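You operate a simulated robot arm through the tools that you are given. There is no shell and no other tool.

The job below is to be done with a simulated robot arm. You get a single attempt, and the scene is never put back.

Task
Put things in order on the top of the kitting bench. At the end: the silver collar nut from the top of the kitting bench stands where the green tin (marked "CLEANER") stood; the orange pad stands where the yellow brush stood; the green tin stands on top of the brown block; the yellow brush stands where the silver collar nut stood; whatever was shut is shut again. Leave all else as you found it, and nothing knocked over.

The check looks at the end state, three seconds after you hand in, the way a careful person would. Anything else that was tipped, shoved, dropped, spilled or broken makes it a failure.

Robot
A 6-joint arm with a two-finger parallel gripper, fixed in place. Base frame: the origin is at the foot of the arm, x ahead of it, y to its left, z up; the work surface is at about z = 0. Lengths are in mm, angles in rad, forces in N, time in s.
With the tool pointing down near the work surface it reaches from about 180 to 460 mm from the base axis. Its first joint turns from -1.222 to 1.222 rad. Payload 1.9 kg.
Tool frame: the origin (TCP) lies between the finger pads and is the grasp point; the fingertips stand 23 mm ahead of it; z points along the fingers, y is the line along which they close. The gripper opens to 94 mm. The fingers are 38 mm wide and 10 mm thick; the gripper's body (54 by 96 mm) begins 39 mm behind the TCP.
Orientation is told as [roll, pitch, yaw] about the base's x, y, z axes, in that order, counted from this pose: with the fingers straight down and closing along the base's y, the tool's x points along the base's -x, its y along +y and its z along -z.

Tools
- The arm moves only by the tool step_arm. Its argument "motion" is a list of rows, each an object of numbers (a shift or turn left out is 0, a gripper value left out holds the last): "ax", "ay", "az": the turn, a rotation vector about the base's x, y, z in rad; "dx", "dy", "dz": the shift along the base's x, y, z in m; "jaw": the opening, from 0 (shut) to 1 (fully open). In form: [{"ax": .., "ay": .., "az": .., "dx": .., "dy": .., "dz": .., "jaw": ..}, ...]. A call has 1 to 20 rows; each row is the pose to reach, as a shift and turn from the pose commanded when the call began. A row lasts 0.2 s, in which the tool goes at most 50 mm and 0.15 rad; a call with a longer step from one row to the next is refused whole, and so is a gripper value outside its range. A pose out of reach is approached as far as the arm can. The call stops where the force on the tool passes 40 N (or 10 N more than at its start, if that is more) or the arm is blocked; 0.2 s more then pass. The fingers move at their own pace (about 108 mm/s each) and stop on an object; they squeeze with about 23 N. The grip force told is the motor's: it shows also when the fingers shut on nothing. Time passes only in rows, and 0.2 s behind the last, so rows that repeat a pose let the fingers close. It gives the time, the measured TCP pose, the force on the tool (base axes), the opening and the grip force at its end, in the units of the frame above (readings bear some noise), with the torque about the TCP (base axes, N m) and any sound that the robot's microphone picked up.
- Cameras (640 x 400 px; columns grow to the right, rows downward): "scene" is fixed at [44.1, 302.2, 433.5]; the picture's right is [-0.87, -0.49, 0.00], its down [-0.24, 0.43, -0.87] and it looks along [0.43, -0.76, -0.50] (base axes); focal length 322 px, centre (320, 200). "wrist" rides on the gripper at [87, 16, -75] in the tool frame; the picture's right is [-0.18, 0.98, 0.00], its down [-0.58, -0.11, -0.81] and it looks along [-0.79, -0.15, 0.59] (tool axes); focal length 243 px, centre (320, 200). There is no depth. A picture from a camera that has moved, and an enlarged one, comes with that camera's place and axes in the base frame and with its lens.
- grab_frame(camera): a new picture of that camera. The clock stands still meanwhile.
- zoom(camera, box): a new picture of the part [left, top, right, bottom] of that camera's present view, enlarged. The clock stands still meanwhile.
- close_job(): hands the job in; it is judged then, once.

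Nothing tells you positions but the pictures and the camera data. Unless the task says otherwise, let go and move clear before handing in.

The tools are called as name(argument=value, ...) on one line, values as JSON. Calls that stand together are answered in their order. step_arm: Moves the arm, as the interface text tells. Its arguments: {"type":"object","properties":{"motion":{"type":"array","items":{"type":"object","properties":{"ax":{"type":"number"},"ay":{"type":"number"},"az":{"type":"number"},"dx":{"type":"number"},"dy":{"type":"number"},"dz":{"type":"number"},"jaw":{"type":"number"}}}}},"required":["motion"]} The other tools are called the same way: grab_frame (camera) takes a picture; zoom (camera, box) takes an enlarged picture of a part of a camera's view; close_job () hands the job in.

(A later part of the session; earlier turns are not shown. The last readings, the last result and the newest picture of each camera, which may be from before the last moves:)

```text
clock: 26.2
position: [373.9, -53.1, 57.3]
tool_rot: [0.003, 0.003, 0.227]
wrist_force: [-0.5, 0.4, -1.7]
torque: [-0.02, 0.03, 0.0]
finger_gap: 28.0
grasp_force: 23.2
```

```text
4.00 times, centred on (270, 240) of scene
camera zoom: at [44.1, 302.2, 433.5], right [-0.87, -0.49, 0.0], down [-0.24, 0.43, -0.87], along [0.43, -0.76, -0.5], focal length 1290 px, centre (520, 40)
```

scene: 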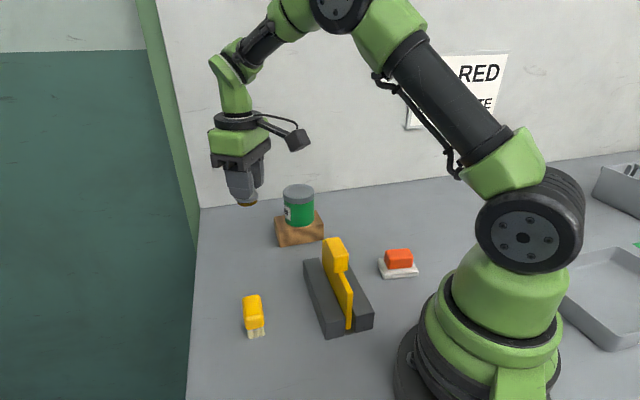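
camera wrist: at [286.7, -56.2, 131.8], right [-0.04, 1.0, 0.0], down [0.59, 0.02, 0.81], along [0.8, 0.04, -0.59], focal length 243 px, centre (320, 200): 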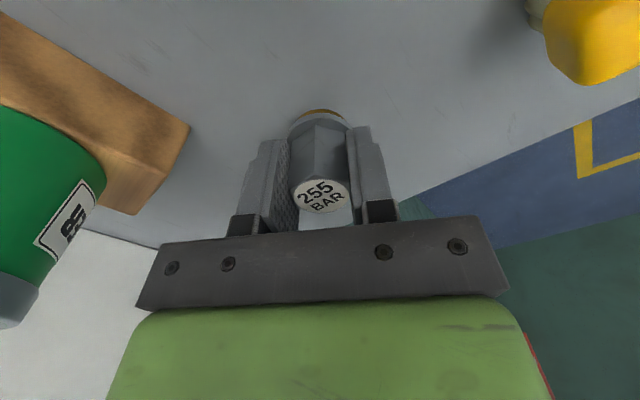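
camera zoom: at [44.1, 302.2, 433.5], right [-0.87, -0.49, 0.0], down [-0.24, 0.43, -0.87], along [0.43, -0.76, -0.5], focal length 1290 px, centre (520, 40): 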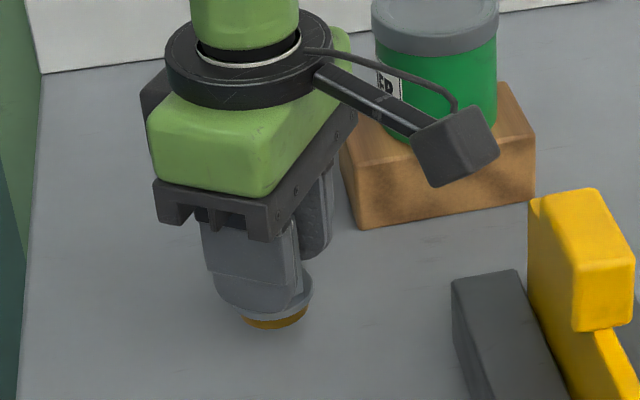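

Off by about (1, 3) mm, so I'll correct and lower to just above the surface.

step_arm(motion=[{"dx": 0.001, "dy": 0.003, "dz": -0.005}, {"dx": 0.001, "dy": 0.0032, "dz": -0.011}, {"dx": 0.001, "dy": 0.0032, "dz": -0.014}, {"dx": 0.001, "dy": 0.0032, "dz": -0.014}])

grab_frame(camera="wrist")

zoom(camera="scene", box=[190, 190, 350, 290])

```text
clock: 27.2
position: [373.6, -49.4, 41.9]
tool_rot: [0.005, 0.001, 0.229]
wrist_force: [-0.1, 0.6, -1.5]
torque: [-0.03, 0.03, 0.0]
finger_gap: 28.2
grasp_force: 22.9
```

```text
taken
camera wrist: at [286.0, -51.6, 116.3], right [-0.04, 1.0, 0.0], down [0.59, 0.02, 0.81], along [0.8, 0.04, -0.59], focal length 243 px, centre (320, 200)
```

wrist: 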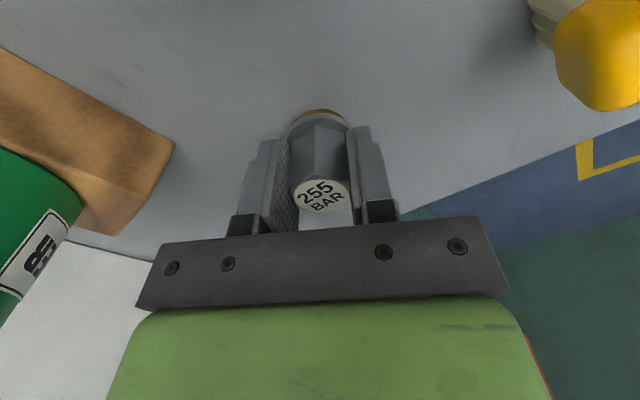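

```text
4.00 times, centred on (270, 240) of scene
camera zoom: at [44.1, 302.2, 433.5], right [-0.87, -0.49, 0.0], down [-0.24, 0.43, -0.87], along [0.43, -0.76, -0.5], focal length 1290 px, centre (520, 40)
```

zoom: 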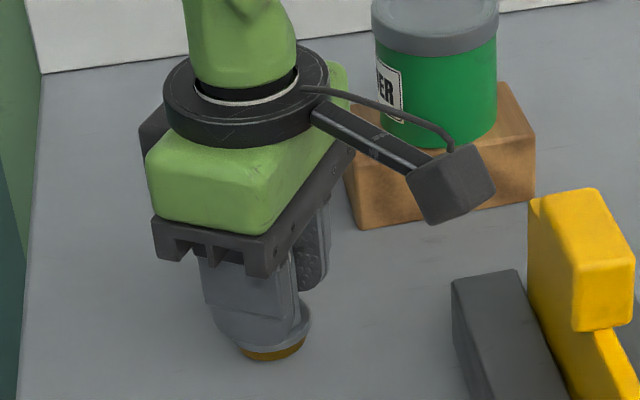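

step_arm(motion=[{"dx": 0.0015, "dy": -0.001, "dz": -0.0005}, {"dx": 0.0015, "dy": -0.001, "dz": -0.0015}, {"dx": 0.0015, "dy": -0.001, "dz": -0.0015}])

grab_frame(camera="wrist")

```text
clock: 28.0
position: [376.1, -49.9, 39.6]
tool_rot: [0.003, 0.001, 0.229]
wrist_force: [1.3, -0.7, -1.6]
torque: [0.03, 0.01, 0.02]
finger_gap: 28.3
grasp_force: 23.5
```

```text
taken
camera wrist: at [288.8, -52.3, 114.9], right [-0.04, 1.0, 0.0], down [0.59, 0.02, 0.81], along [0.8, 0.04, -0.59], focal length 243 px, centre (320, 200)
```

wrist: 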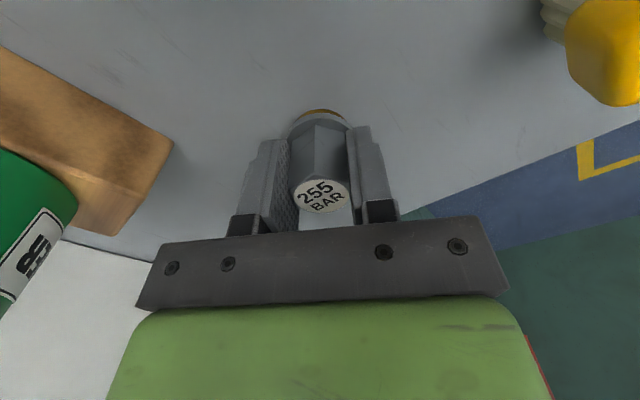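

step_arm(motion=[{"dx": -0.0005, "dy": -0.0003, "dz": -0.001}, {"dx": -0.0005, "dy": -0.0003, "dz": -0.001}])

step_arm(motion=[{"dz": -0.0007}, {"dz": -0.0007}])

```text
clock: 28.6
position: [375.7, -50.0, 39.4]
tool_rot: [0.002, -0.003, 0.23]
wrist_force: [-1.1, 6.7, 18.6]
torque: [0.1, 0.0, -0.01]
finger_gap: 28.1
grasp_force: 22.8
```

```text
clock: 29.2
position: [376.2, -50.1, 39.3]
tool_rot: [0.002, -0.001, 0.229]
wrist_force: [5.0, 3.2, 15.7]
torque: [0.04, -0.23, 0.01]
finger_gap: 28.3
grasp_force: 22.7
```

The nut is on the surface. I'll ease off and release.

step_arm(motion=[{"dz": 0.0007}, {"dz": 0.0007, "jaw": 0.33}, {"dz": 0.0007, "jaw": 0.38}, {"dz": 0.0007, "jaw": 0.5}, {"dz": 0.0007, "jaw": 0.7}, {"dz": 0.0007, "jaw": 0.7}])

grab_frame(camera="wrist")

zoom(camera="scene", box=[190, 190, 350, 290])

```text
clock: 30.6
position: [374.9, -49.8, 38.5]
tool_rot: [0.002, 0.002, 0.229]
wrist_force: [0.7, 0.0, -0.5]
torque: [-0.01, 0.01, 0.0]
finger_gap: 66.0
grasp_force: 0.1
```

```text
taken
camera wrist: at [287.7, -52.5, 113.0], right [-0.04, 1.0, 0.0], down [0.59, 0.02, 0.81], along [0.8, 0.04, -0.59], focal length 243 px, centre (320, 200)
```

wrist: 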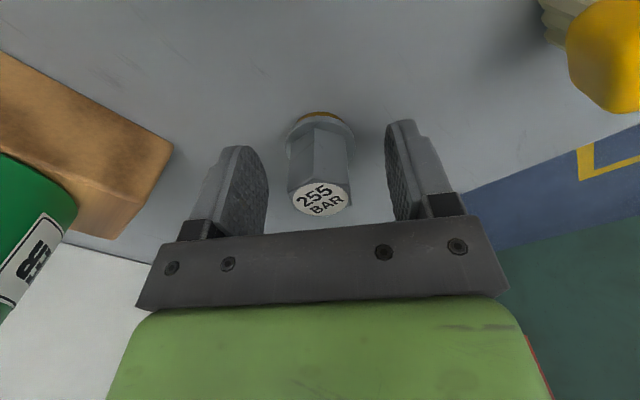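

```text
4.00 times, centred on (270, 240) of scene
camera zoom: at [44.1, 302.2, 433.5], right [-0.87, -0.49, 0.0], down [-0.24, 0.43, -0.87], along [0.43, -0.76, -0.5], focal length 1290 px, centre (520, 40)
```

zoom: 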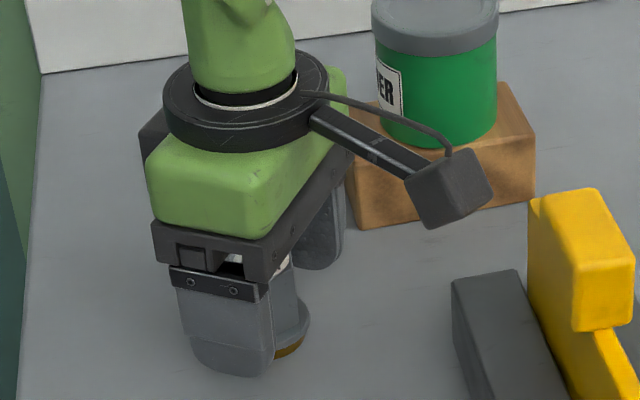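

The nut stands free on the tin's old spot. I'll go straight up, then turn and move to hover over the brush.

step_arm(motion=[{"dz": 0.01}, {"dz": 0.03}, {"dz": 0.06}, {"dz": 0.1}, {"dz": 0.14, "jaw": 1.0}, {"dz": 0.14, "dx": -0.01, "dy": 0.014, "az": -0.145}, {"dz": 0.14, "dx": -0.022, "dy": 0.03, "az": -0.29}, {"dz": 0.14, "dx": -0.034, "dy": 0.046, "az": -0.435}, {"dz": 0.14, "dx": -0.046, "dy": 0.062, "az": -0.58}, {"dz": 0.14, "dx": -0.058, "dy": 0.078, "az": -0.725}, {"dz": 0.14, "dx": -0.07, "dy": 0.09, "az": -0.87}, {"dz": 0.13, "dx": -0.074, "dy": 0.098, "az": -1.014}, {"dz": 0.12, "dx": -0.074, "dy": 0.098, "az": -1.014}, {"dz": 0.12, "dx": -0.074, "dy": 0.098, "az": -1.014}])

grab_frame(camera="wrist")

grab_frame(camera="scene")

zoom(camera="scene", box=[190, 190, 350, 290])

```text
clock: 33.6
position: [300.9, 49.2, 160.9]
tool_rot: [0.002, 0.001, -0.786]
wrist_force: [0.6, 0.0, 0.7]
torque: [0.02, -0.02, -0.04]
finger_gap: 94.0
grasp_force: 0.1
```

```text
taken
camera wrist: at [251.1, 122.7, 233.4], right [0.83, 0.56, 0.0], down [0.33, -0.49, 0.81], along [0.46, -0.66, -0.59], focal length 243 px, centre (320, 200)
```

wrist: 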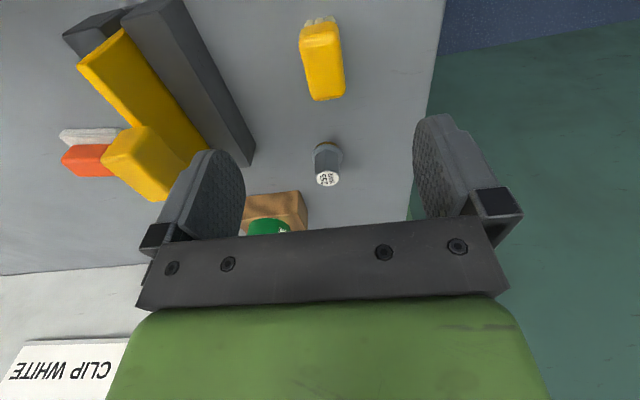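

```text
taken
```

scene: 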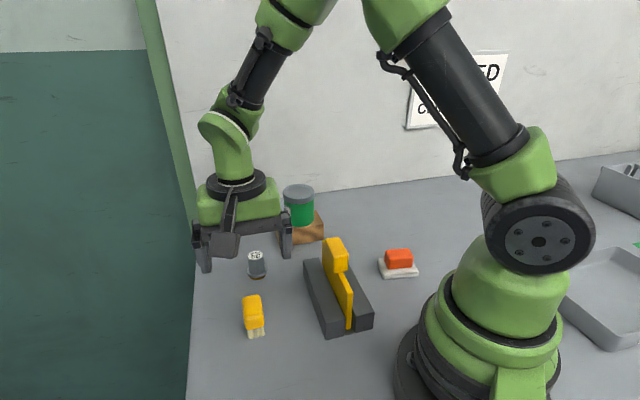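

```text
4.00 times, centred on (270, 240) of scene
camera zoom: at [44.1, 302.2, 433.5], right [-0.87, -0.49, 0.0], down [-0.24, 0.43, -0.87], along [0.43, -0.76, -0.5], focal length 1290 px, centre (520, 40)
```

zoom: 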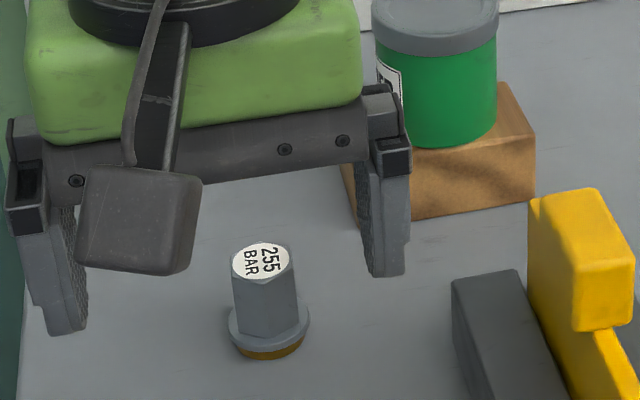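

The nut stands upright where the tin was. I'll zoom in on the brush now.

zoom(camera="wrist", box=[256, 0, 384, 110])

zoom(camera="scene", box=[220, 280, 290, 350])

```text
3.64 times, centred on (320, 55) of wrist
camera zoom: at [251.1, 122.7, 233.4], right [0.83, 0.56, 0.0], down [0.33, -0.49, 0.81], along [0.46, -0.66, -0.59], focal length 882 px, centre (320, 727)
```

zoom: 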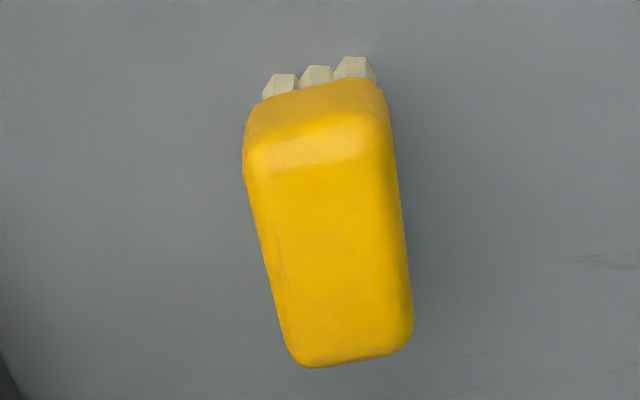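

```text
5.71 times, centred on (255, 315) of scene
camera zoom: at [44.1, 302.2, 433.5], right [-0.87, -0.49, 0.0], down [-0.24, 0.43, -0.87], along [0.43, -0.76, -0.5], focal length 1843 px, centre (691, -457)
```

zoom: 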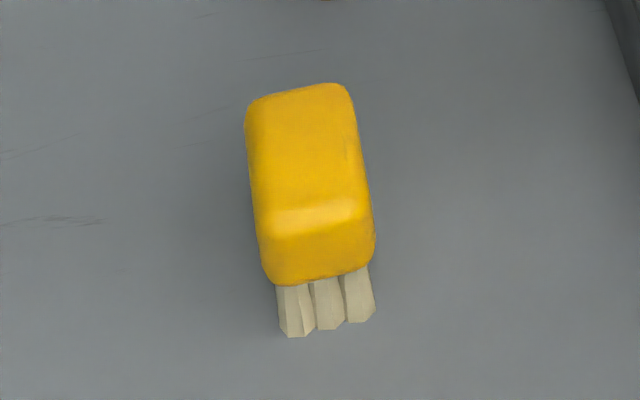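

The brush is at about (303,52) with its long axis at -45° and the handle about 28 mm wide, so it fits the current yaw. I'll shift 2.5 mm and descend around the handle.

step_arm(motion=[{"dx": 0.001, "dy": 0.001, "dz": -0.02}, {"dx": 0.0018, "dy": 0.0018, "dz": -0.045}, {"dx": 0.0018, "dy": 0.0018, "dz": -0.07}, {"dx": 0.0018, "dy": 0.0018, "dz": -0.09}, {"dx": 0.0018, "dy": 0.0018, "dz": -0.107}, {"dx": 0.0018, "dy": 0.0018, "dz": -0.117}, {"dx": 0.0018, "dy": 0.0018, "dz": -0.117}])

grab_frame(camera="wrist")

zoom(camera="scene", box=[200, 250, 320, 350])

```text
clock: 35.2
position: [304.1, 51.4, 40.3]
tool_rot: [0.003, 0.0, -0.786]
wrist_force: [-0.2, 0.2, -0.1]
torque: [-0.03, 0.01, 0.02]
finger_gap: 94.0
grasp_force: 0.0
```

```text
taken
camera wrist: at [254.7, 123.9, 115.2], right [0.82, 0.57, 0.0], down [0.33, -0.49, 0.81], along [0.46, -0.66, -0.59], focal length 243 px, centre (320, 200)
```

wrist: 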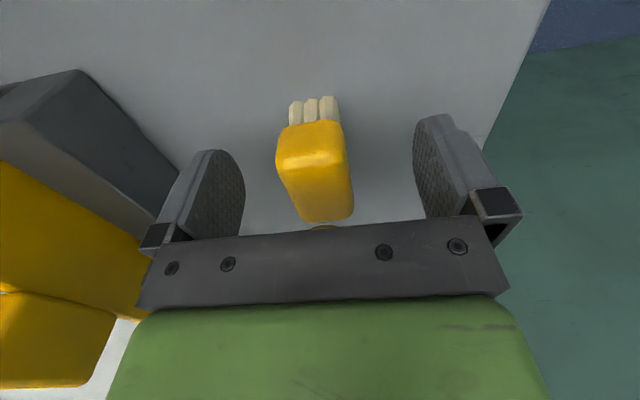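

```text
4.00 times, centred on (260, 300) of scene
camera zoom: at [44.1, 302.2, 433.5], right [-0.87, -0.49, 0.0], down [-0.24, 0.43, -0.87], along [0.43, -0.76, -0.5], focal length 1290 px, centre (560, -200)
```

zoom: 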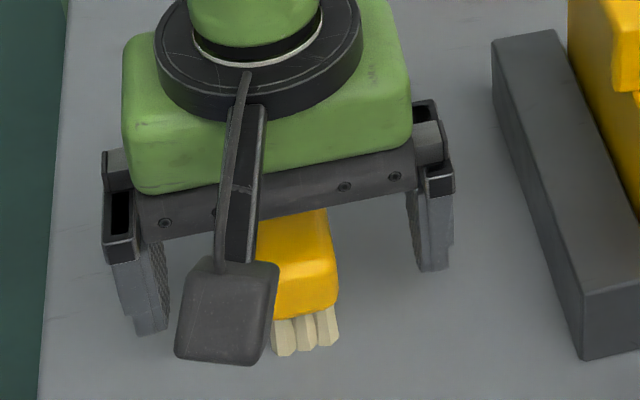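

The handle is centred between the fingers. Closing gently.

step_arm(motion=[{"jaw": 0.6}, {"jaw": 0.42}, {"jaw": 0.36}, {"jaw": 0.31}, {"jaw": 0.26}, {"jaw": 0.1}, {"jaw": 0.1}])

grab_frame(camera="wrist")

```text
clock: 36.8
position: [304.0, 50.5, 41.0]
tool_rot: [0.003, 0.002, -0.786]
wrist_force: [-0.4, -0.6, 1.7]
torque: [-0.02, 0.06, 0.0]
finger_gap: 29.6
grasp_force: 22.8
```

```text
taken
camera wrist: at [254.7, 124.0, 115.4], right [0.82, 0.57, 0.0], down [0.33, -0.49, 0.81], along [0.46, -0.66, -0.59], focal length 243 px, centre (320, 200)
```

wrist: 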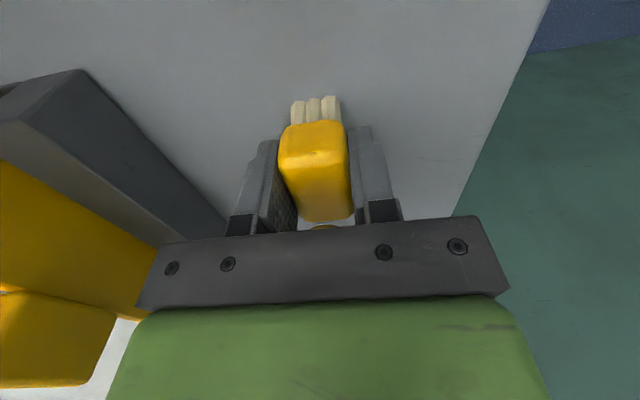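

The brush is gripped at 29.6 mm. The yellow knob on the fixture is about 125 mm tall, so I'll lift to around z 210 before carrying the brush to the nut's old spot at about (190,-317).

step_arm(motion=[{"dz": 0.01}, {"dz": 0.035}, {"dz": 0.07}, {"dz": 0.11}, {"dz": 0.15}, {"dz": 0.17}, {"dz": 0.17}])

grab_frame(camera="scene")

grab_frame(camera="wrist")

```text
clock: 38.4
position: [301.0, 52.8, 214.7]
tool_rot: [0.005, 0.003, -0.782]
wrist_force: [-0.6, -1.2, -0.1]
torque: [0.0, -0.02, 0.01]
finger_gap: 29.3
grasp_force: 22.7
```

```text
taken
```

scene: 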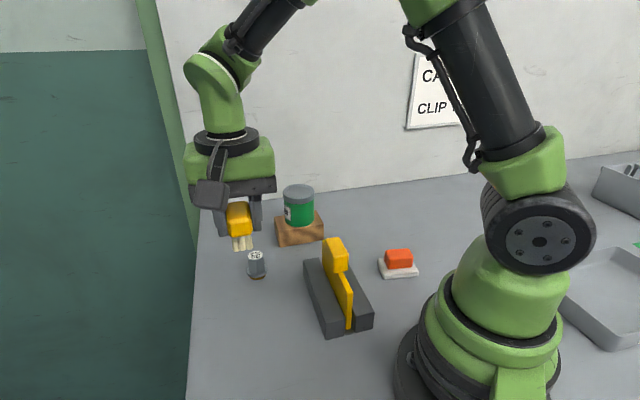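

```text
taken
camera wrist: at [251.7, 126.4, 288.5], right [0.82, 0.57, 0.0], down [0.33, -0.49, 0.81], along [0.46, -0.66, -0.59], focal length 243 px, centre (320, 200)
```

wrist: 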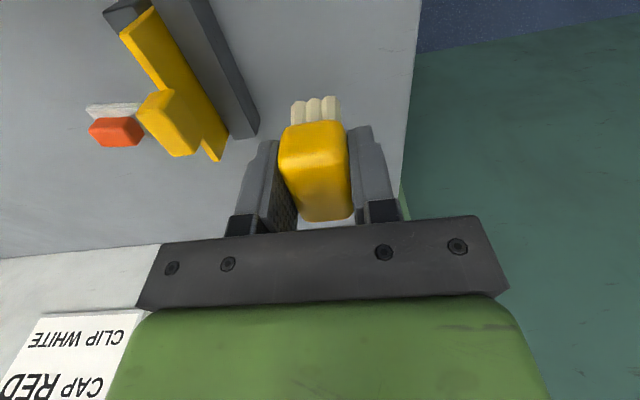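

The brush is secure. I'll carry it over to above the nut's old spot.

step_arm(motion=[{"dx": -0.006, "dy": -0.02}, {"dx": -0.015, "dy": -0.05}, {"dx": -0.026, "dy": -0.088}, {"dx": -0.038, "dy": -0.127}, {"dx": -0.05, "dy": -0.167}, {"dx": -0.062, "dy": -0.207}, {"dx": -0.074, "dy": -0.247}, {"dx": -0.086, "dy": -0.287}, {"dx": -0.097, "dy": -0.325}, {"dx": -0.105, "dy": -0.352}, {"dx": -0.1105, "dy": -0.371}, {"dx": -0.1105, "dy": -0.371}])

grab_frame(camera="wrist")

grab_frame(camera="scene")

```text
clock: 41.0
position: [193.7, -322.2, 210.9]
tool_rot: [0.003, 0.002, -0.783]
wrist_force: [-0.5, 0.3, 0.0]
torque: [-0.01, -0.01, -0.04]
finger_gap: 29.6
grasp_force: 22.4
```

```text
taken
camera wrist: at [144.2, -249.2, 285.2], right [0.82, 0.57, 0.0], down [0.33, -0.49, 0.81], along [0.46, -0.66, -0.59], focal length 243 px, centre (320, 200)
```

wrist: 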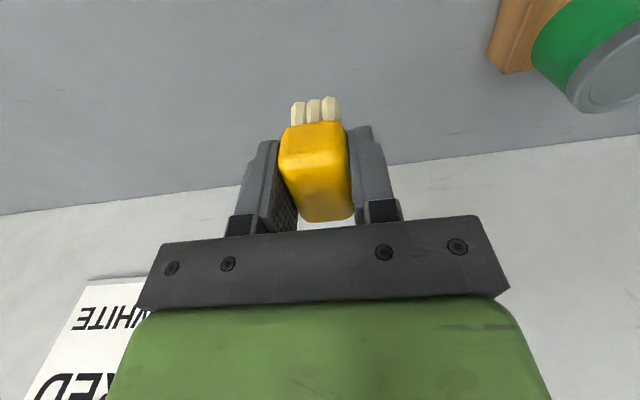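

```text
taken
```

scene: 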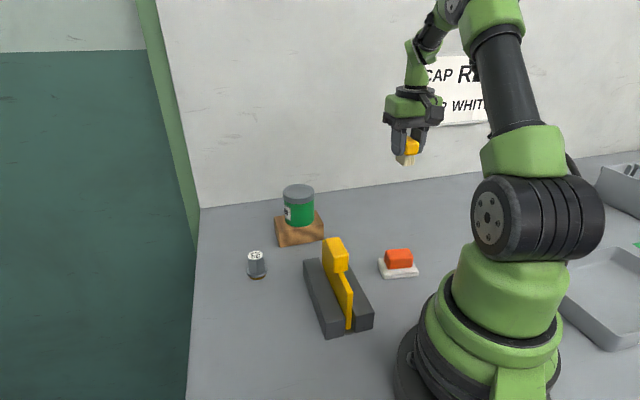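

step_arm(motion=[{"dx": -0.002, "dy": 0.002, "dz": -0.025}, {"dx": -0.003, "dy": 0.004, "dz": -0.055}, {"dx": -0.003, "dy": 0.004, "dz": -0.085}, {"dx": -0.003, "dy": 0.004, "dz": -0.115}, {"dx": -0.003, "dy": 0.004, "dz": -0.14}, {"dx": -0.003, "dy": 0.004, "dz": -0.157}, {"dx": -0.003, "dy": 0.004, "dz": -0.157}])

grab_frame(camera="wrist")

zoom(camera="scene", box=[340, 160, 460, 290])

```text
clock: 42.6
position: [189.8, -320.2, 55.5]
tool_rot: [0.004, 0.002, -0.784]
wrist_force: [0.9, 0.1, -1.1]
torque: [-0.01, -0.01, 0.01]
finger_gap: 29.2
grasp_force: 23.2
```

```text
taken
camera wrist: at [140.5, -246.6, 129.6], right [0.82, 0.57, 0.0], down [0.33, -0.49, 0.81], along [0.46, -0.66, -0.59], focal length 243 px, centre (320, 200)
```

wrist: 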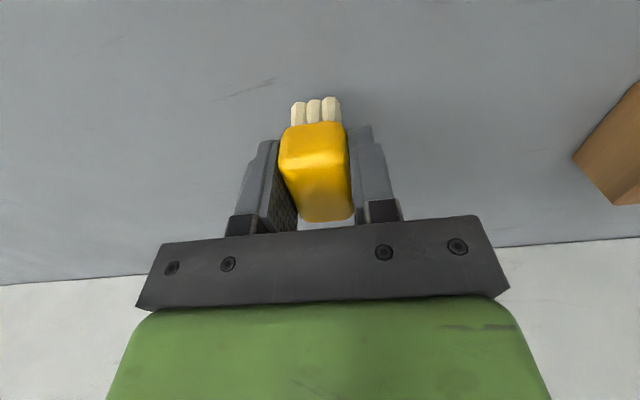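

```text
3.08 times, centred on (400, 225) of scene
camera zoom: at [44.1, 302.2, 433.5], right [-0.87, -0.49, 0.0], down [-0.24, 0.43, -0.87], along [0.43, -0.76, -0.5], focal length 992 px, centre (74, 123)
```

zoom: 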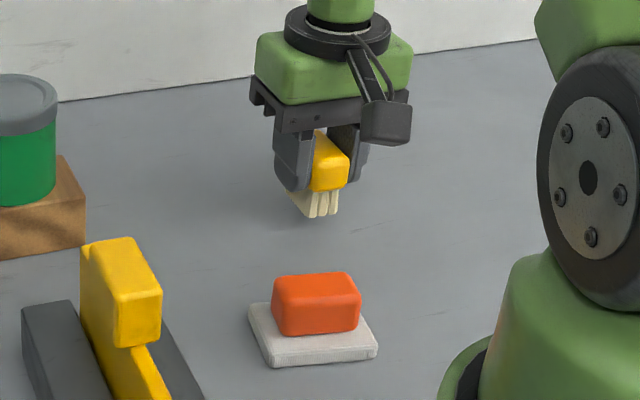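

step_arm(motion=[{"dx": 0.0005, "dy": 0.0014, "dz": -0.005}, {"dx": 0.0005, "dy": 0.0014, "dz": -0.01}, {"dx": 0.0005, "dy": 0.0014, "dz": -0.012}, {"dx": 0.0005, "dy": 0.0014, "dz": -0.012}])

grab_frame(camera="wrist")

zoom(camera="scene", box=[370, 195, 430, 245])

```text
clock: 43.6
position: [190.2, -316.9, 44.6]
tool_rot: [0.002, 0.003, -0.784]
wrist_force: [-0.1, 0.5, -0.9]
torque: [0.01, -0.01, 0.01]
finger_gap: 29.3
grasp_force: 23.5
```

```text
taken
camera wrist: at [140.8, -243.3, 117.5], right [0.82, 0.57, 0.0], down [0.33, -0.49, 0.81], along [0.46, -0.66, -0.59], focal length 243 px, centre (320, 200)
```

wrist: 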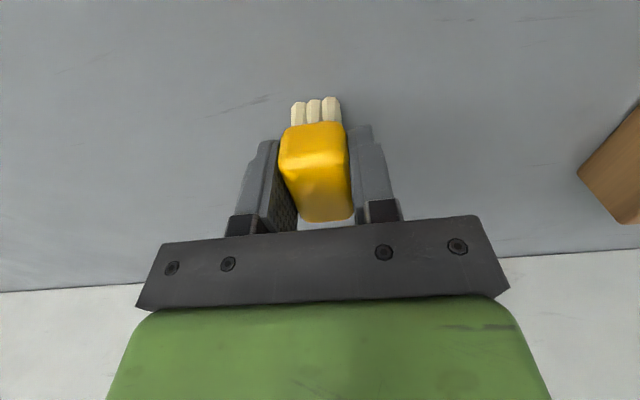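

```text
8.00 times, centred on (400, 220) of scene
camera zoom: at [44.1, 302.2, 433.5], right [-0.87, -0.49, 0.0], down [-0.24, 0.43, -0.87], along [0.43, -0.76, -0.5], focal length 2580 px, centre (-320, 40)
```

zoom: 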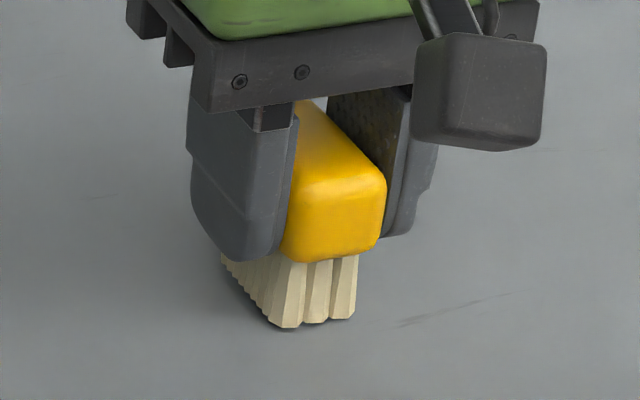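

step_arm(motion=[{"dx": 0.0005, "dy": -0.001, "dz": 0.0}, {"dx": 0.0005, "dy": -0.002, "dz": -0.0005}, {"dx": 0.0005, "dy": -0.002, "dz": -0.001}])

grab_frame(camera="wrist")

zoom(camera="scene", box=[370, 195, 430, 245])

```text
clock: 44.4
position: [189.5, -317.8, 43.0]
tool_rot: [0.003, 0.002, -0.786]
wrist_force: [0.9, -0.5, -0.3]
torque: [-0.02, -0.03, 0.0]
finger_gap: 29.2
grasp_force: 22.6
```

```text
taken
camera wrist: at [141.0, -244.4, 116.3], right [0.82, 0.57, 0.0], down [0.33, -0.49, 0.81], along [0.46, -0.66, -0.59], focal length 243 px, centre (320, 200)
```

wrist: 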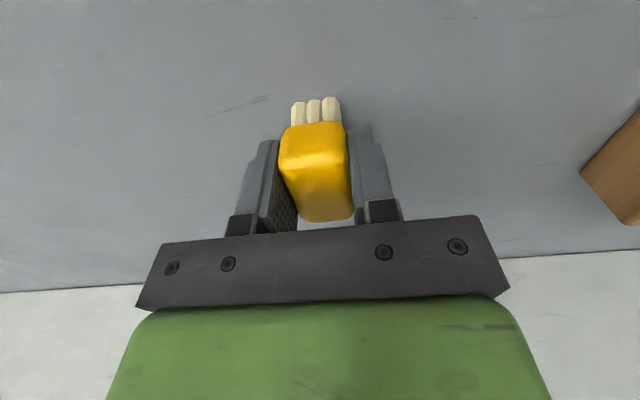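

```text
8.00 times, centred on (400, 220) of scene
camera zoom: at [44.1, 302.2, 433.5], right [-0.87, -0.49, 0.0], down [-0.24, 0.43, -0.87], along [0.43, -0.76, -0.5], focal length 2580 px, centre (-320, 40)
```

zoom: 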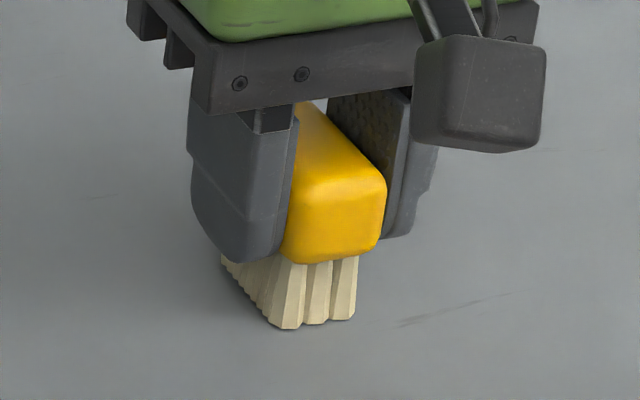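

Position matches to within 1 mm. I'll lower to contact.

step_arm(motion=[{"dy": -0.0005, "dz": -0.0008}, {"dy": -0.0005, "dz": -0.0008}])

step_arm(motion=[{"dz": -0.0008}, {"dz": -0.0008}])

```text
clock: 45.0
position: [190.4, -319.2, 41.0]
tool_rot: [0.001, 0.0, -0.786]
wrist_force: [0.4, 1.2, -0.5]
torque: [0.01, 0.0, -0.01]
finger_gap: 29.5
grasp_force: 22.7
```

```text
clock: 45.6
position: [189.9, -318.7, 40.1]
tool_rot: [0.004, -0.002, -0.785]
wrist_force: [1.3, 5.3, 19.7]
torque: [0.04, -0.07, -0.02]
finger_gap: 29.4
grasp_force: 23.0
```

Contact is made at about 20 N. I'll ease off, release and check.

step_arm(motion=[{"dz": 0.0006}, {"dz": 0.0006, "jaw": 0.34}, {"dz": 0.0006, "jaw": 0.4}, {"dz": 0.0006, "jaw": 0.5}, {"dz": 0.0006, "jaw": 0.7}, {"dz": 0.0006, "jaw": 0.7}])

grab_frame(camera="wrist")

zoom(camera="scene", box=[370, 195, 430, 245])

```text
clock: 47.0
position: [189.8, -318.5, 41.2]
tool_rot: [0.002, 0.002, -0.784]
wrist_force: [0.0, 0.4, 0.0]
torque: [-0.02, 0.02, 0.02]
finger_gap: 65.6
grasp_force: 0.1
```

```text
taken
camera wrist: at [140.6, -244.9, 114.6], right [0.82, 0.57, 0.0], down [0.33, -0.49, 0.81], along [0.46, -0.66, -0.59], focal length 243 px, centre (320, 200)
```

wrist: 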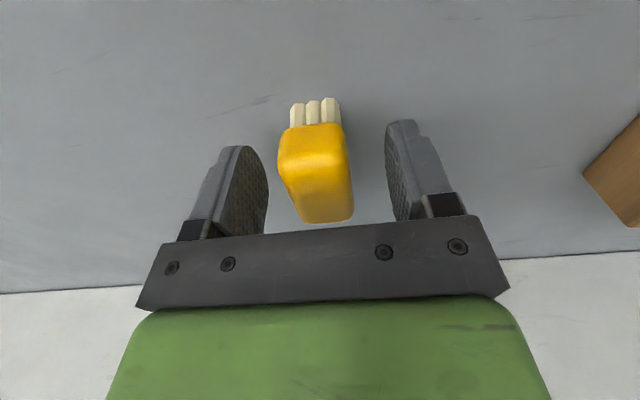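

```text
8.00 times, centred on (400, 220) of scene
camera zoom: at [44.1, 302.2, 433.5], right [-0.87, -0.49, 0.0], down [-0.24, 0.43, -0.87], along [0.43, -0.76, -0.5], focal length 2580 px, centre (-320, 40)
```

zoom: 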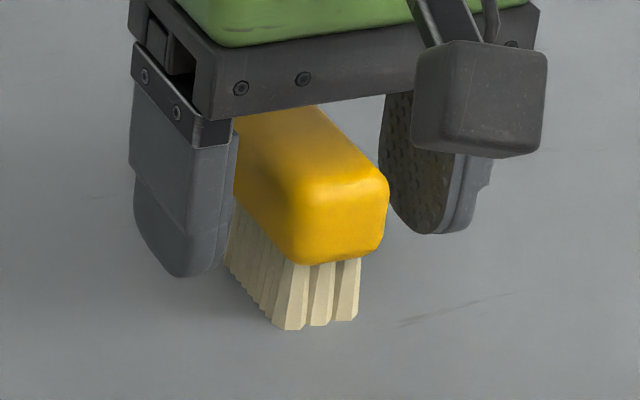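

The brush stands where the nut was. I'll rise straight up, then move and turn over the orange pad at about (150,-195).

step_arm(motion=[{"dz": 0.01}, {"dz": 0.035}, {"dz": 0.07}, {"dz": 0.11}, {"dz": 0.15}, {"dz": 0.15, "jaw": 1.0}])

step_arm(motion=[{"dx": -0.004, "dy": 0.012, "az": 0.142}, {"dx": -0.008, "dy": 0.024, "az": 0.285}, {"dx": -0.012, "dy": 0.037, "az": 0.428}, {"dx": -0.016, "dy": 0.049, "az": 0.571}, {"dx": -0.02, "dy": 0.062, "az": 0.714}, {"dx": -0.024, "dy": 0.074, "az": 0.857}, {"dx": -0.028, "dy": 0.087, "az": 1.0}, {"dx": -0.032, "dy": 0.099, "az": 1.143}, {"dx": -0.036, "dy": 0.112, "az": 1.285}, {"dx": -0.04, "dy": 0.124, "az": 1.426}, {"dx": -0.04, "dy": 0.124, "az": 1.426}])

grab_frame(camera="wrist")

grab_frame(camera="scene")

```text
clock: 48.4
position: [191.0, -318.6, 192.9]
tool_rot: [0.002, 0.002, -0.785]
wrist_force: [0.9, 0.2, 0.2]
torque: [-0.01, 0.01, 0.03]
finger_gap: 93.9
grasp_force: 0.0
```

```text
clock: 50.8
position: [149.9, -192.0, 188.3]
tool_rot: [0.004, 0.002, 0.645]
wrist_force: [-0.3, -0.5, 0.1]
torque: [-0.01, 0.02, -0.02]
finger_gap: 94.0
grasp_force: 0.0
```

```text
taken
camera wrist: at [71.2, -229.7, 263.5], right [-0.44, 0.9, 0.0], down [0.53, 0.26, 0.81], along [0.72, 0.36, -0.59], focal length 243 px, centre (320, 200)
```

wrist: 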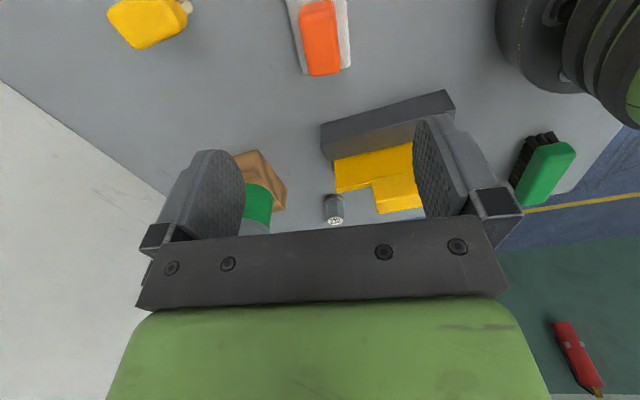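

```text
taken
```

scene: 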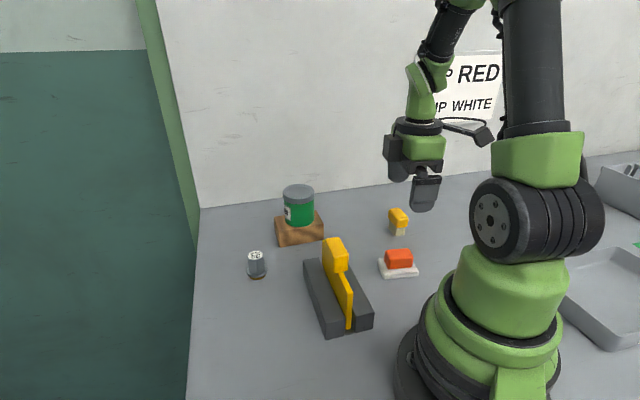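

The brush stands upright at the nut's spot and everything else is undisturbed. I'll zoom in on the pad.

zoom(camera="wrist", box=[256, 0, 384, 80])

zoom(camera="scene", box=[360, 230, 440, 290])

zoom(camera="scene", box=[370, 190, 430, 240])

```text
5.00 times, centred on (320, 40) of wrist
camera zoom: at [71.2, -229.7, 263.5], right [-0.44, 0.9, 0.0], down [0.53, 0.26, 0.81], along [0.72, 0.36, -0.59], focal length 1213 px, centre (320, 1000)
```

zoom: 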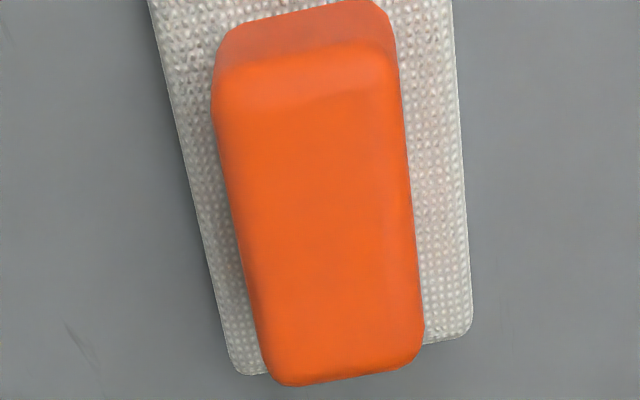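

```text
6.67 times, centred on (400, 260) of scene
camera zoom: at [44.1, 302.2, 433.5], right [-0.87, -0.49, 0.0], down [-0.24, 0.43, -0.87], along [0.43, -0.76, -0.5], focal length 2150 px, centre (-213, -200)
```

zoom: 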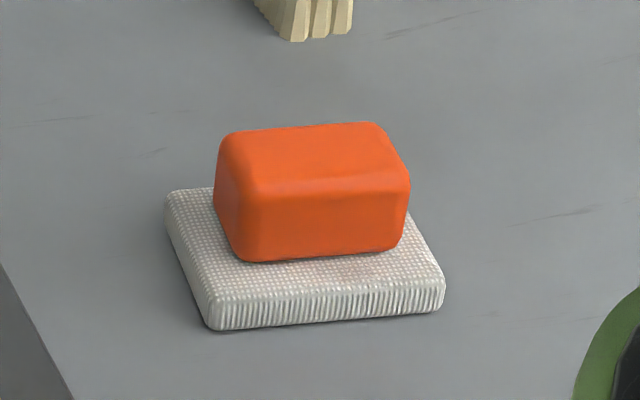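

```text
8.00 times, centred on (400, 215) of scene
camera zoom: at [44.1, 302.2, 433.5], right [-0.87, -0.49, 0.0], down [-0.24, 0.43, -0.87], along [0.43, -0.76, -0.5], focal length 2580 px, centre (-320, 80)
```

zoom: 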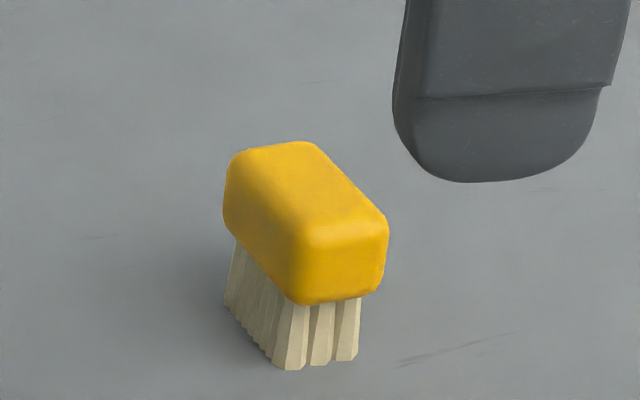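

The pad centre is about (148,-190), its handle is about 29 mm wide with the long axis near 35.6°, and the top is at about 42 mm. I'll trim the yaw, descend part way and re-check.

step_arm(motion=[{"dx": -0.002, "dy": 0.0005, "az": -0.022}, {"dx": -0.002, "dy": 0.0005, "az": -0.022, "dz": -0.025}, {"dx": -0.002, "dy": 0.0005, "az": -0.022, "dz": -0.055}, {"dx": -0.002, "dy": 0.0005, "az": -0.022, "dz": -0.08}, {"dx": -0.002, "dy": 0.0005, "az": -0.022, "dz": -0.1}, {"dx": -0.002, "dy": 0.0005, "az": -0.022, "dz": -0.11}, {"dx": -0.002, "dy": 0.0005, "az": -0.022, "dz": -0.11}])

grab_frame(camera="wrist")

grab_frame(camera="scene")

```text
clock: 52.4
position: [147.5, -193.4, 79.9]
tool_rot: [0.004, -0.001, 0.619]
wrist_force: [0.3, 0.0, 0.7]
torque: [0.0, -0.01, 0.02]
finger_gap: 94.1
grasp_force: 0.1
```

```text
taken
camera wrist: at [67.9, -229.5, 154.0], right [-0.42, 0.91, 0.0], down [0.54, 0.25, 0.81], along [0.73, 0.34, -0.59], focal length 243 px, centre (320, 200)
```

wrist: 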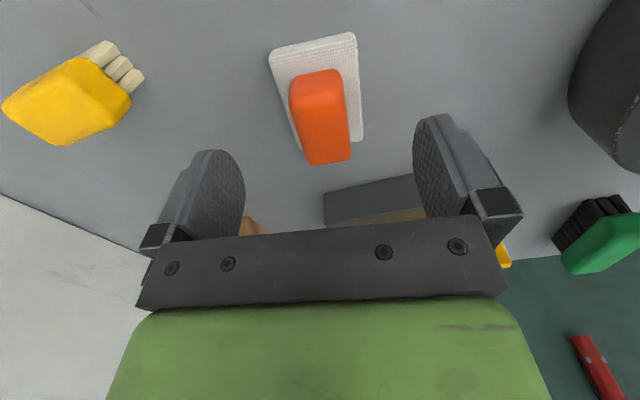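

```text
taken
```

scene: 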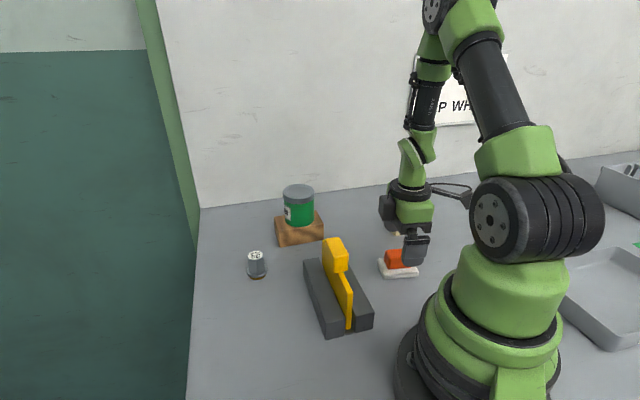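

zoom(camera="wrist", box=[256, 20, 384, 180])

```text
2.50 times, centred on (320, 100) of wrist
camera zoom: at [67.9, -229.5, 154.0], right [-0.42, 0.91, 0.0], down [0.54, 0.25, 0.81], along [0.73, 0.34, -0.59], focal length 606 px, centre (320, 450)
```

zoom: 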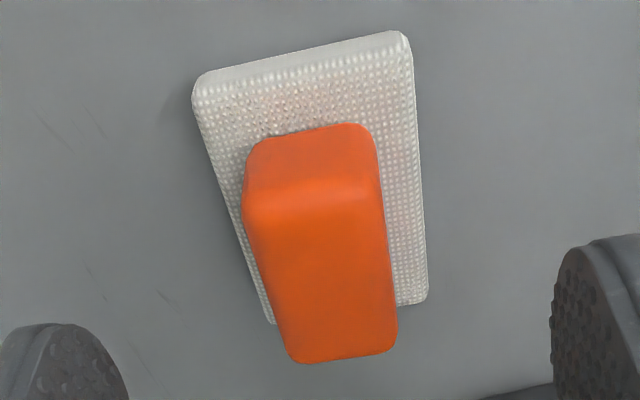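

The pad is about 2 mm off-centre. I'll correct and descend to grip height.

step_arm(motion=[{"dx": 0.0002, "dy": 0.002, "dz": -0.01}, {"dx": 0.0002, "dy": 0.002, "dz": -0.022}, {"dx": 0.0002, "dy": 0.002, "dz": -0.034}, {"dx": 0.0002, "dy": 0.002, "dz": -0.04}, {"dx": 0.0002, "dy": 0.002, "dz": -0.04}])

grab_frame(camera="wrist")

zoom(camera="scene", box=[350, 190, 470, 290])

```text
clock: 53.6
position: [147.6, -191.7, 39.5]
tool_rot: [0.004, 0.0, 0.619]
wrist_force: [0.2, -0.4, -0.2]
torque: [-0.01, -0.02, 0.0]
finger_gap: 94.0
grasp_force: 0.0
```

```text
taken
camera wrist: at [68.3, -227.8, 114.6], right [-0.42, 0.91, 0.0], down [0.54, 0.25, 0.81], along [0.73, 0.34, -0.59], focal length 243 px, centre (320, 200)
```

wrist: 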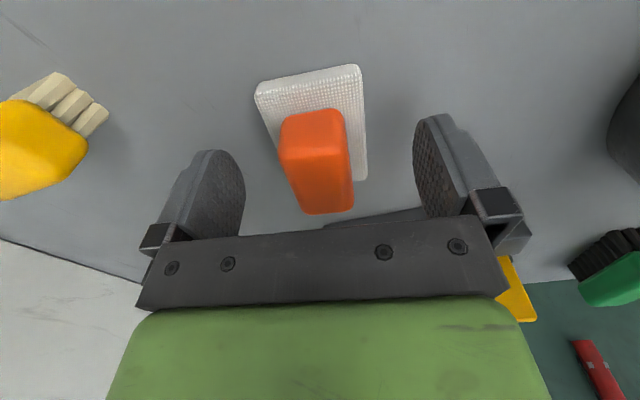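

```text
4.00 times, centred on (410, 240) of scene
camera zoom: at [44.1, 302.2, 433.5], right [-0.87, -0.49, 0.0], down [-0.24, 0.43, -0.87], along [0.43, -0.76, -0.5], focal length 1290 px, centre (-40, 40)
```

zoom: 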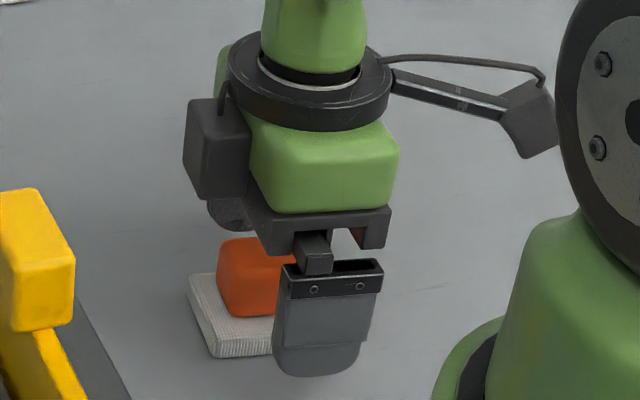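

Aligned, with the fingertips above the pad's base. Closing on the orange handle.

step_arm(motion=[{"jaw": 0.6}, {"jaw": 0.42}, {"jaw": 0.36}, {"jaw": 0.31}, {"jaw": 0.26}, {"jaw": 0.1}, {"jaw": 0.1}])

grab_frame(camera="wrist")

```text
clock: 55.2
position: [145.9, -191.6, 40.7]
tool_rot: [0.003, 0.001, 0.621]
wrist_force: [0.7, -0.2, 0.0]
torque: [-0.07, -0.01, 0.0]
finger_gap: 29.1
grasp_force: 23.0
```

```text
taken
camera wrist: at [68.4, -227.8, 114.8], right [-0.42, 0.91, 0.0], down [0.54, 0.25, 0.81], along [0.73, 0.34, -0.59], focal length 243 px, centre (320, 200)
```

wrist: 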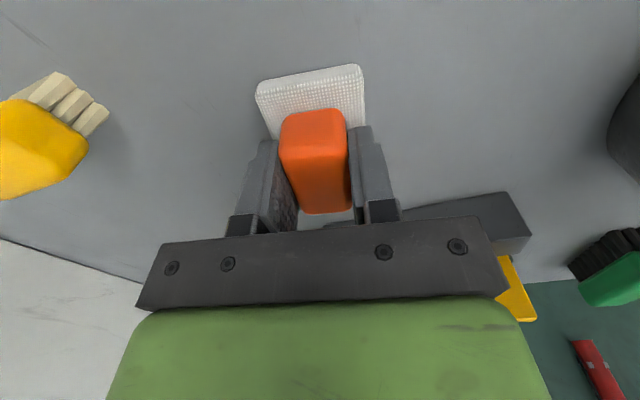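

The orange handle is gripped at 29 mm. I'll lift first and check that the whole pad comes up. After that I'll carry it high over the fixture and place it in the brush's old pose (yaw -0.786), which the gripper has already occupied safely.

step_arm(motion=[{"dz": 0.01}, {"dz": 0.03}, {"dz": 0.06}, {"dz": 0.1}, {"dz": 0.14}, {"dz": 0.17}, {"dz": 0.18}, {"dz": 0.18}])

grab_frame(camera="scene")

grab_frame(camera="wrist")

```text
clock: 57.0
position: [148.9, -192.4, 220.9]
tool_rot: [0.003, 0.002, 0.619]
wrist_force: [-0.6, 0.1, -0.3]
torque: [-0.01, 0.04, -0.01]
finger_gap: 29.4
grasp_force: 22.7
```

```text
taken
```

scene: 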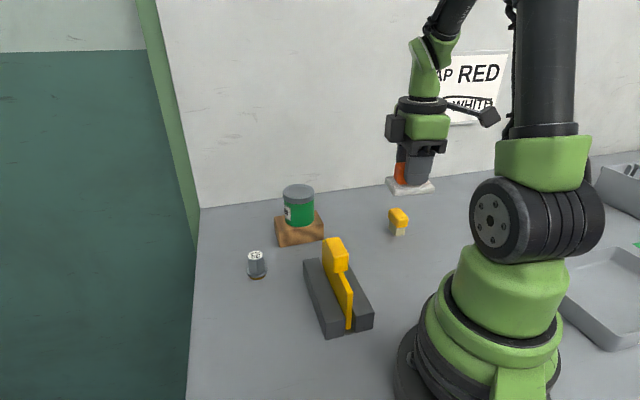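

```text
taken
camera wrist: at [70.2, -227.9, 294.5], right [-0.42, 0.91, 0.0], down [0.54, 0.25, 0.81], along [0.73, 0.34, -0.59], focal length 243 px, centre (320, 200)
```

wrist: 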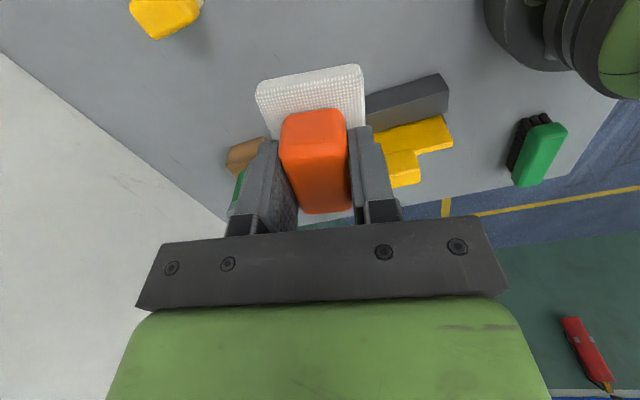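

The whole pad lifted cleanly. I'll swing it round on an arc, above the fixture, to the brush's old spot.

step_arm(motion=[{"dx": 0.025, "dy": 0.007, "az": -0.11}, {"dx": 0.05, "dy": 0.015, "az": -0.22}, {"dx": 0.067, "dy": 0.033, "az": -0.34}, {"dx": 0.083, "dy": 0.052, "az": -0.46}, {"dx": 0.1, "dy": 0.07, "az": -0.58}, {"dx": 0.112, "dy": 0.093, "az": -0.7}, {"dx": 0.124, "dy": 0.117, "az": -0.82}, {"dx": 0.135, "dy": 0.14, "az": -0.94}, {"dx": 0.144, "dy": 0.17, "az": -1.06}, {"dx": 0.152, "dy": 0.2, "az": -1.18}, {"dx": 0.1525, "dy": 0.222, "az": -1.3}, {"dx": 0.1525, "dy": 0.2427, "az": -1.405}, {"dx": 0.1525, "dy": 0.2427, "az": -1.405}])

grab_frame(camera="wrist")

grab_frame(camera="scene")

```text
clock: 59.8
position: [298.3, 49.4, 219.3]
tool_rot: [0.004, 0.001, -0.787]
wrist_force: [-0.3, 0.0, 0.2]
torque: [0.01, 0.04, 0.01]
finger_gap: 29.3
grasp_force: 23.0
```

```text
taken
camera wrist: at [249.4, 123.1, 293.2], right [0.83, 0.56, 0.0], down [0.33, -0.49, 0.81], along [0.46, -0.66, -0.59], focal length 243 px, centre (320, 200)
```

wrist: 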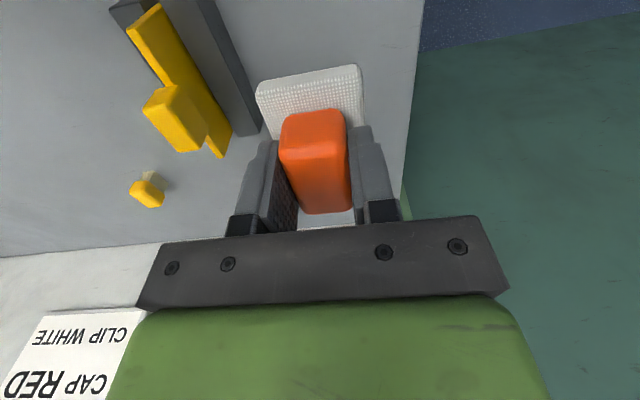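

```text
taken
```

scene: 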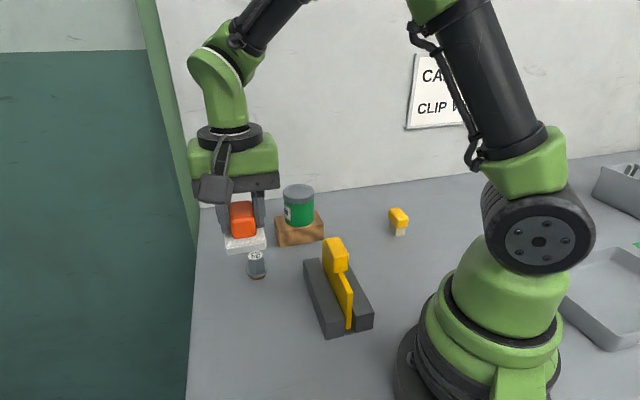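

step_arm(motion=[{"dx": 0.002, "dy": 0.002, "dz": -0.025}, {"dx": 0.003, "dy": 0.002, "dz": -0.055}, {"dx": 0.003, "dy": 0.002, "dz": -0.085}, {"dx": 0.003, "dy": 0.002, "dz": -0.115}, {"dx": 0.003, "dy": 0.002, "dz": -0.145}, {"dx": 0.003, "dy": 0.002, "dz": -0.163}, {"dx": 0.003, "dy": 0.002, "dz": -0.163}])

grab_frame(camera="wrist")

zoom(camera="scene", box=[190, 230, 350, 360])

```text
clock: 61.4
position: [305.7, 54.9, 56.3]
tool_rot: [0.002, 0.002, -0.785]
wrist_force: [1.2, 0.2, -0.2]
torque: [0.03, 0.02, -0.01]
finger_gap: 29.2
grasp_force: 22.9
```

```text
taken
camera wrist: at [256.2, 127.7, 130.9], right [0.83, 0.56, 0.0], down [0.33, -0.49, 0.81], along [0.46, -0.66, -0.59], focal length 243 px, centre (320, 200)
```

wrist: 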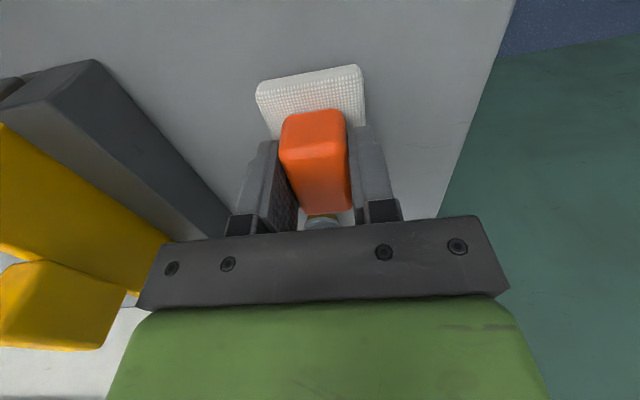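

```text
3.08 times, centred on (270, 295) of scene
camera zoom: at [44.1, 302.2, 433.5], right [-0.87, -0.49, 0.0], down [-0.24, 0.43, -0.87], along [0.43, -0.76, -0.5], focal length 992 px, centre (474, -92)
```

zoom: 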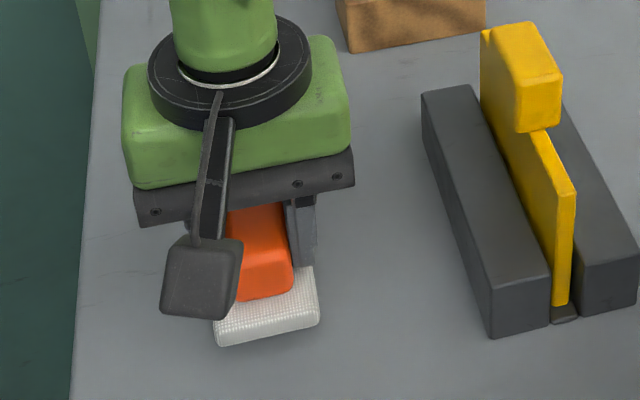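

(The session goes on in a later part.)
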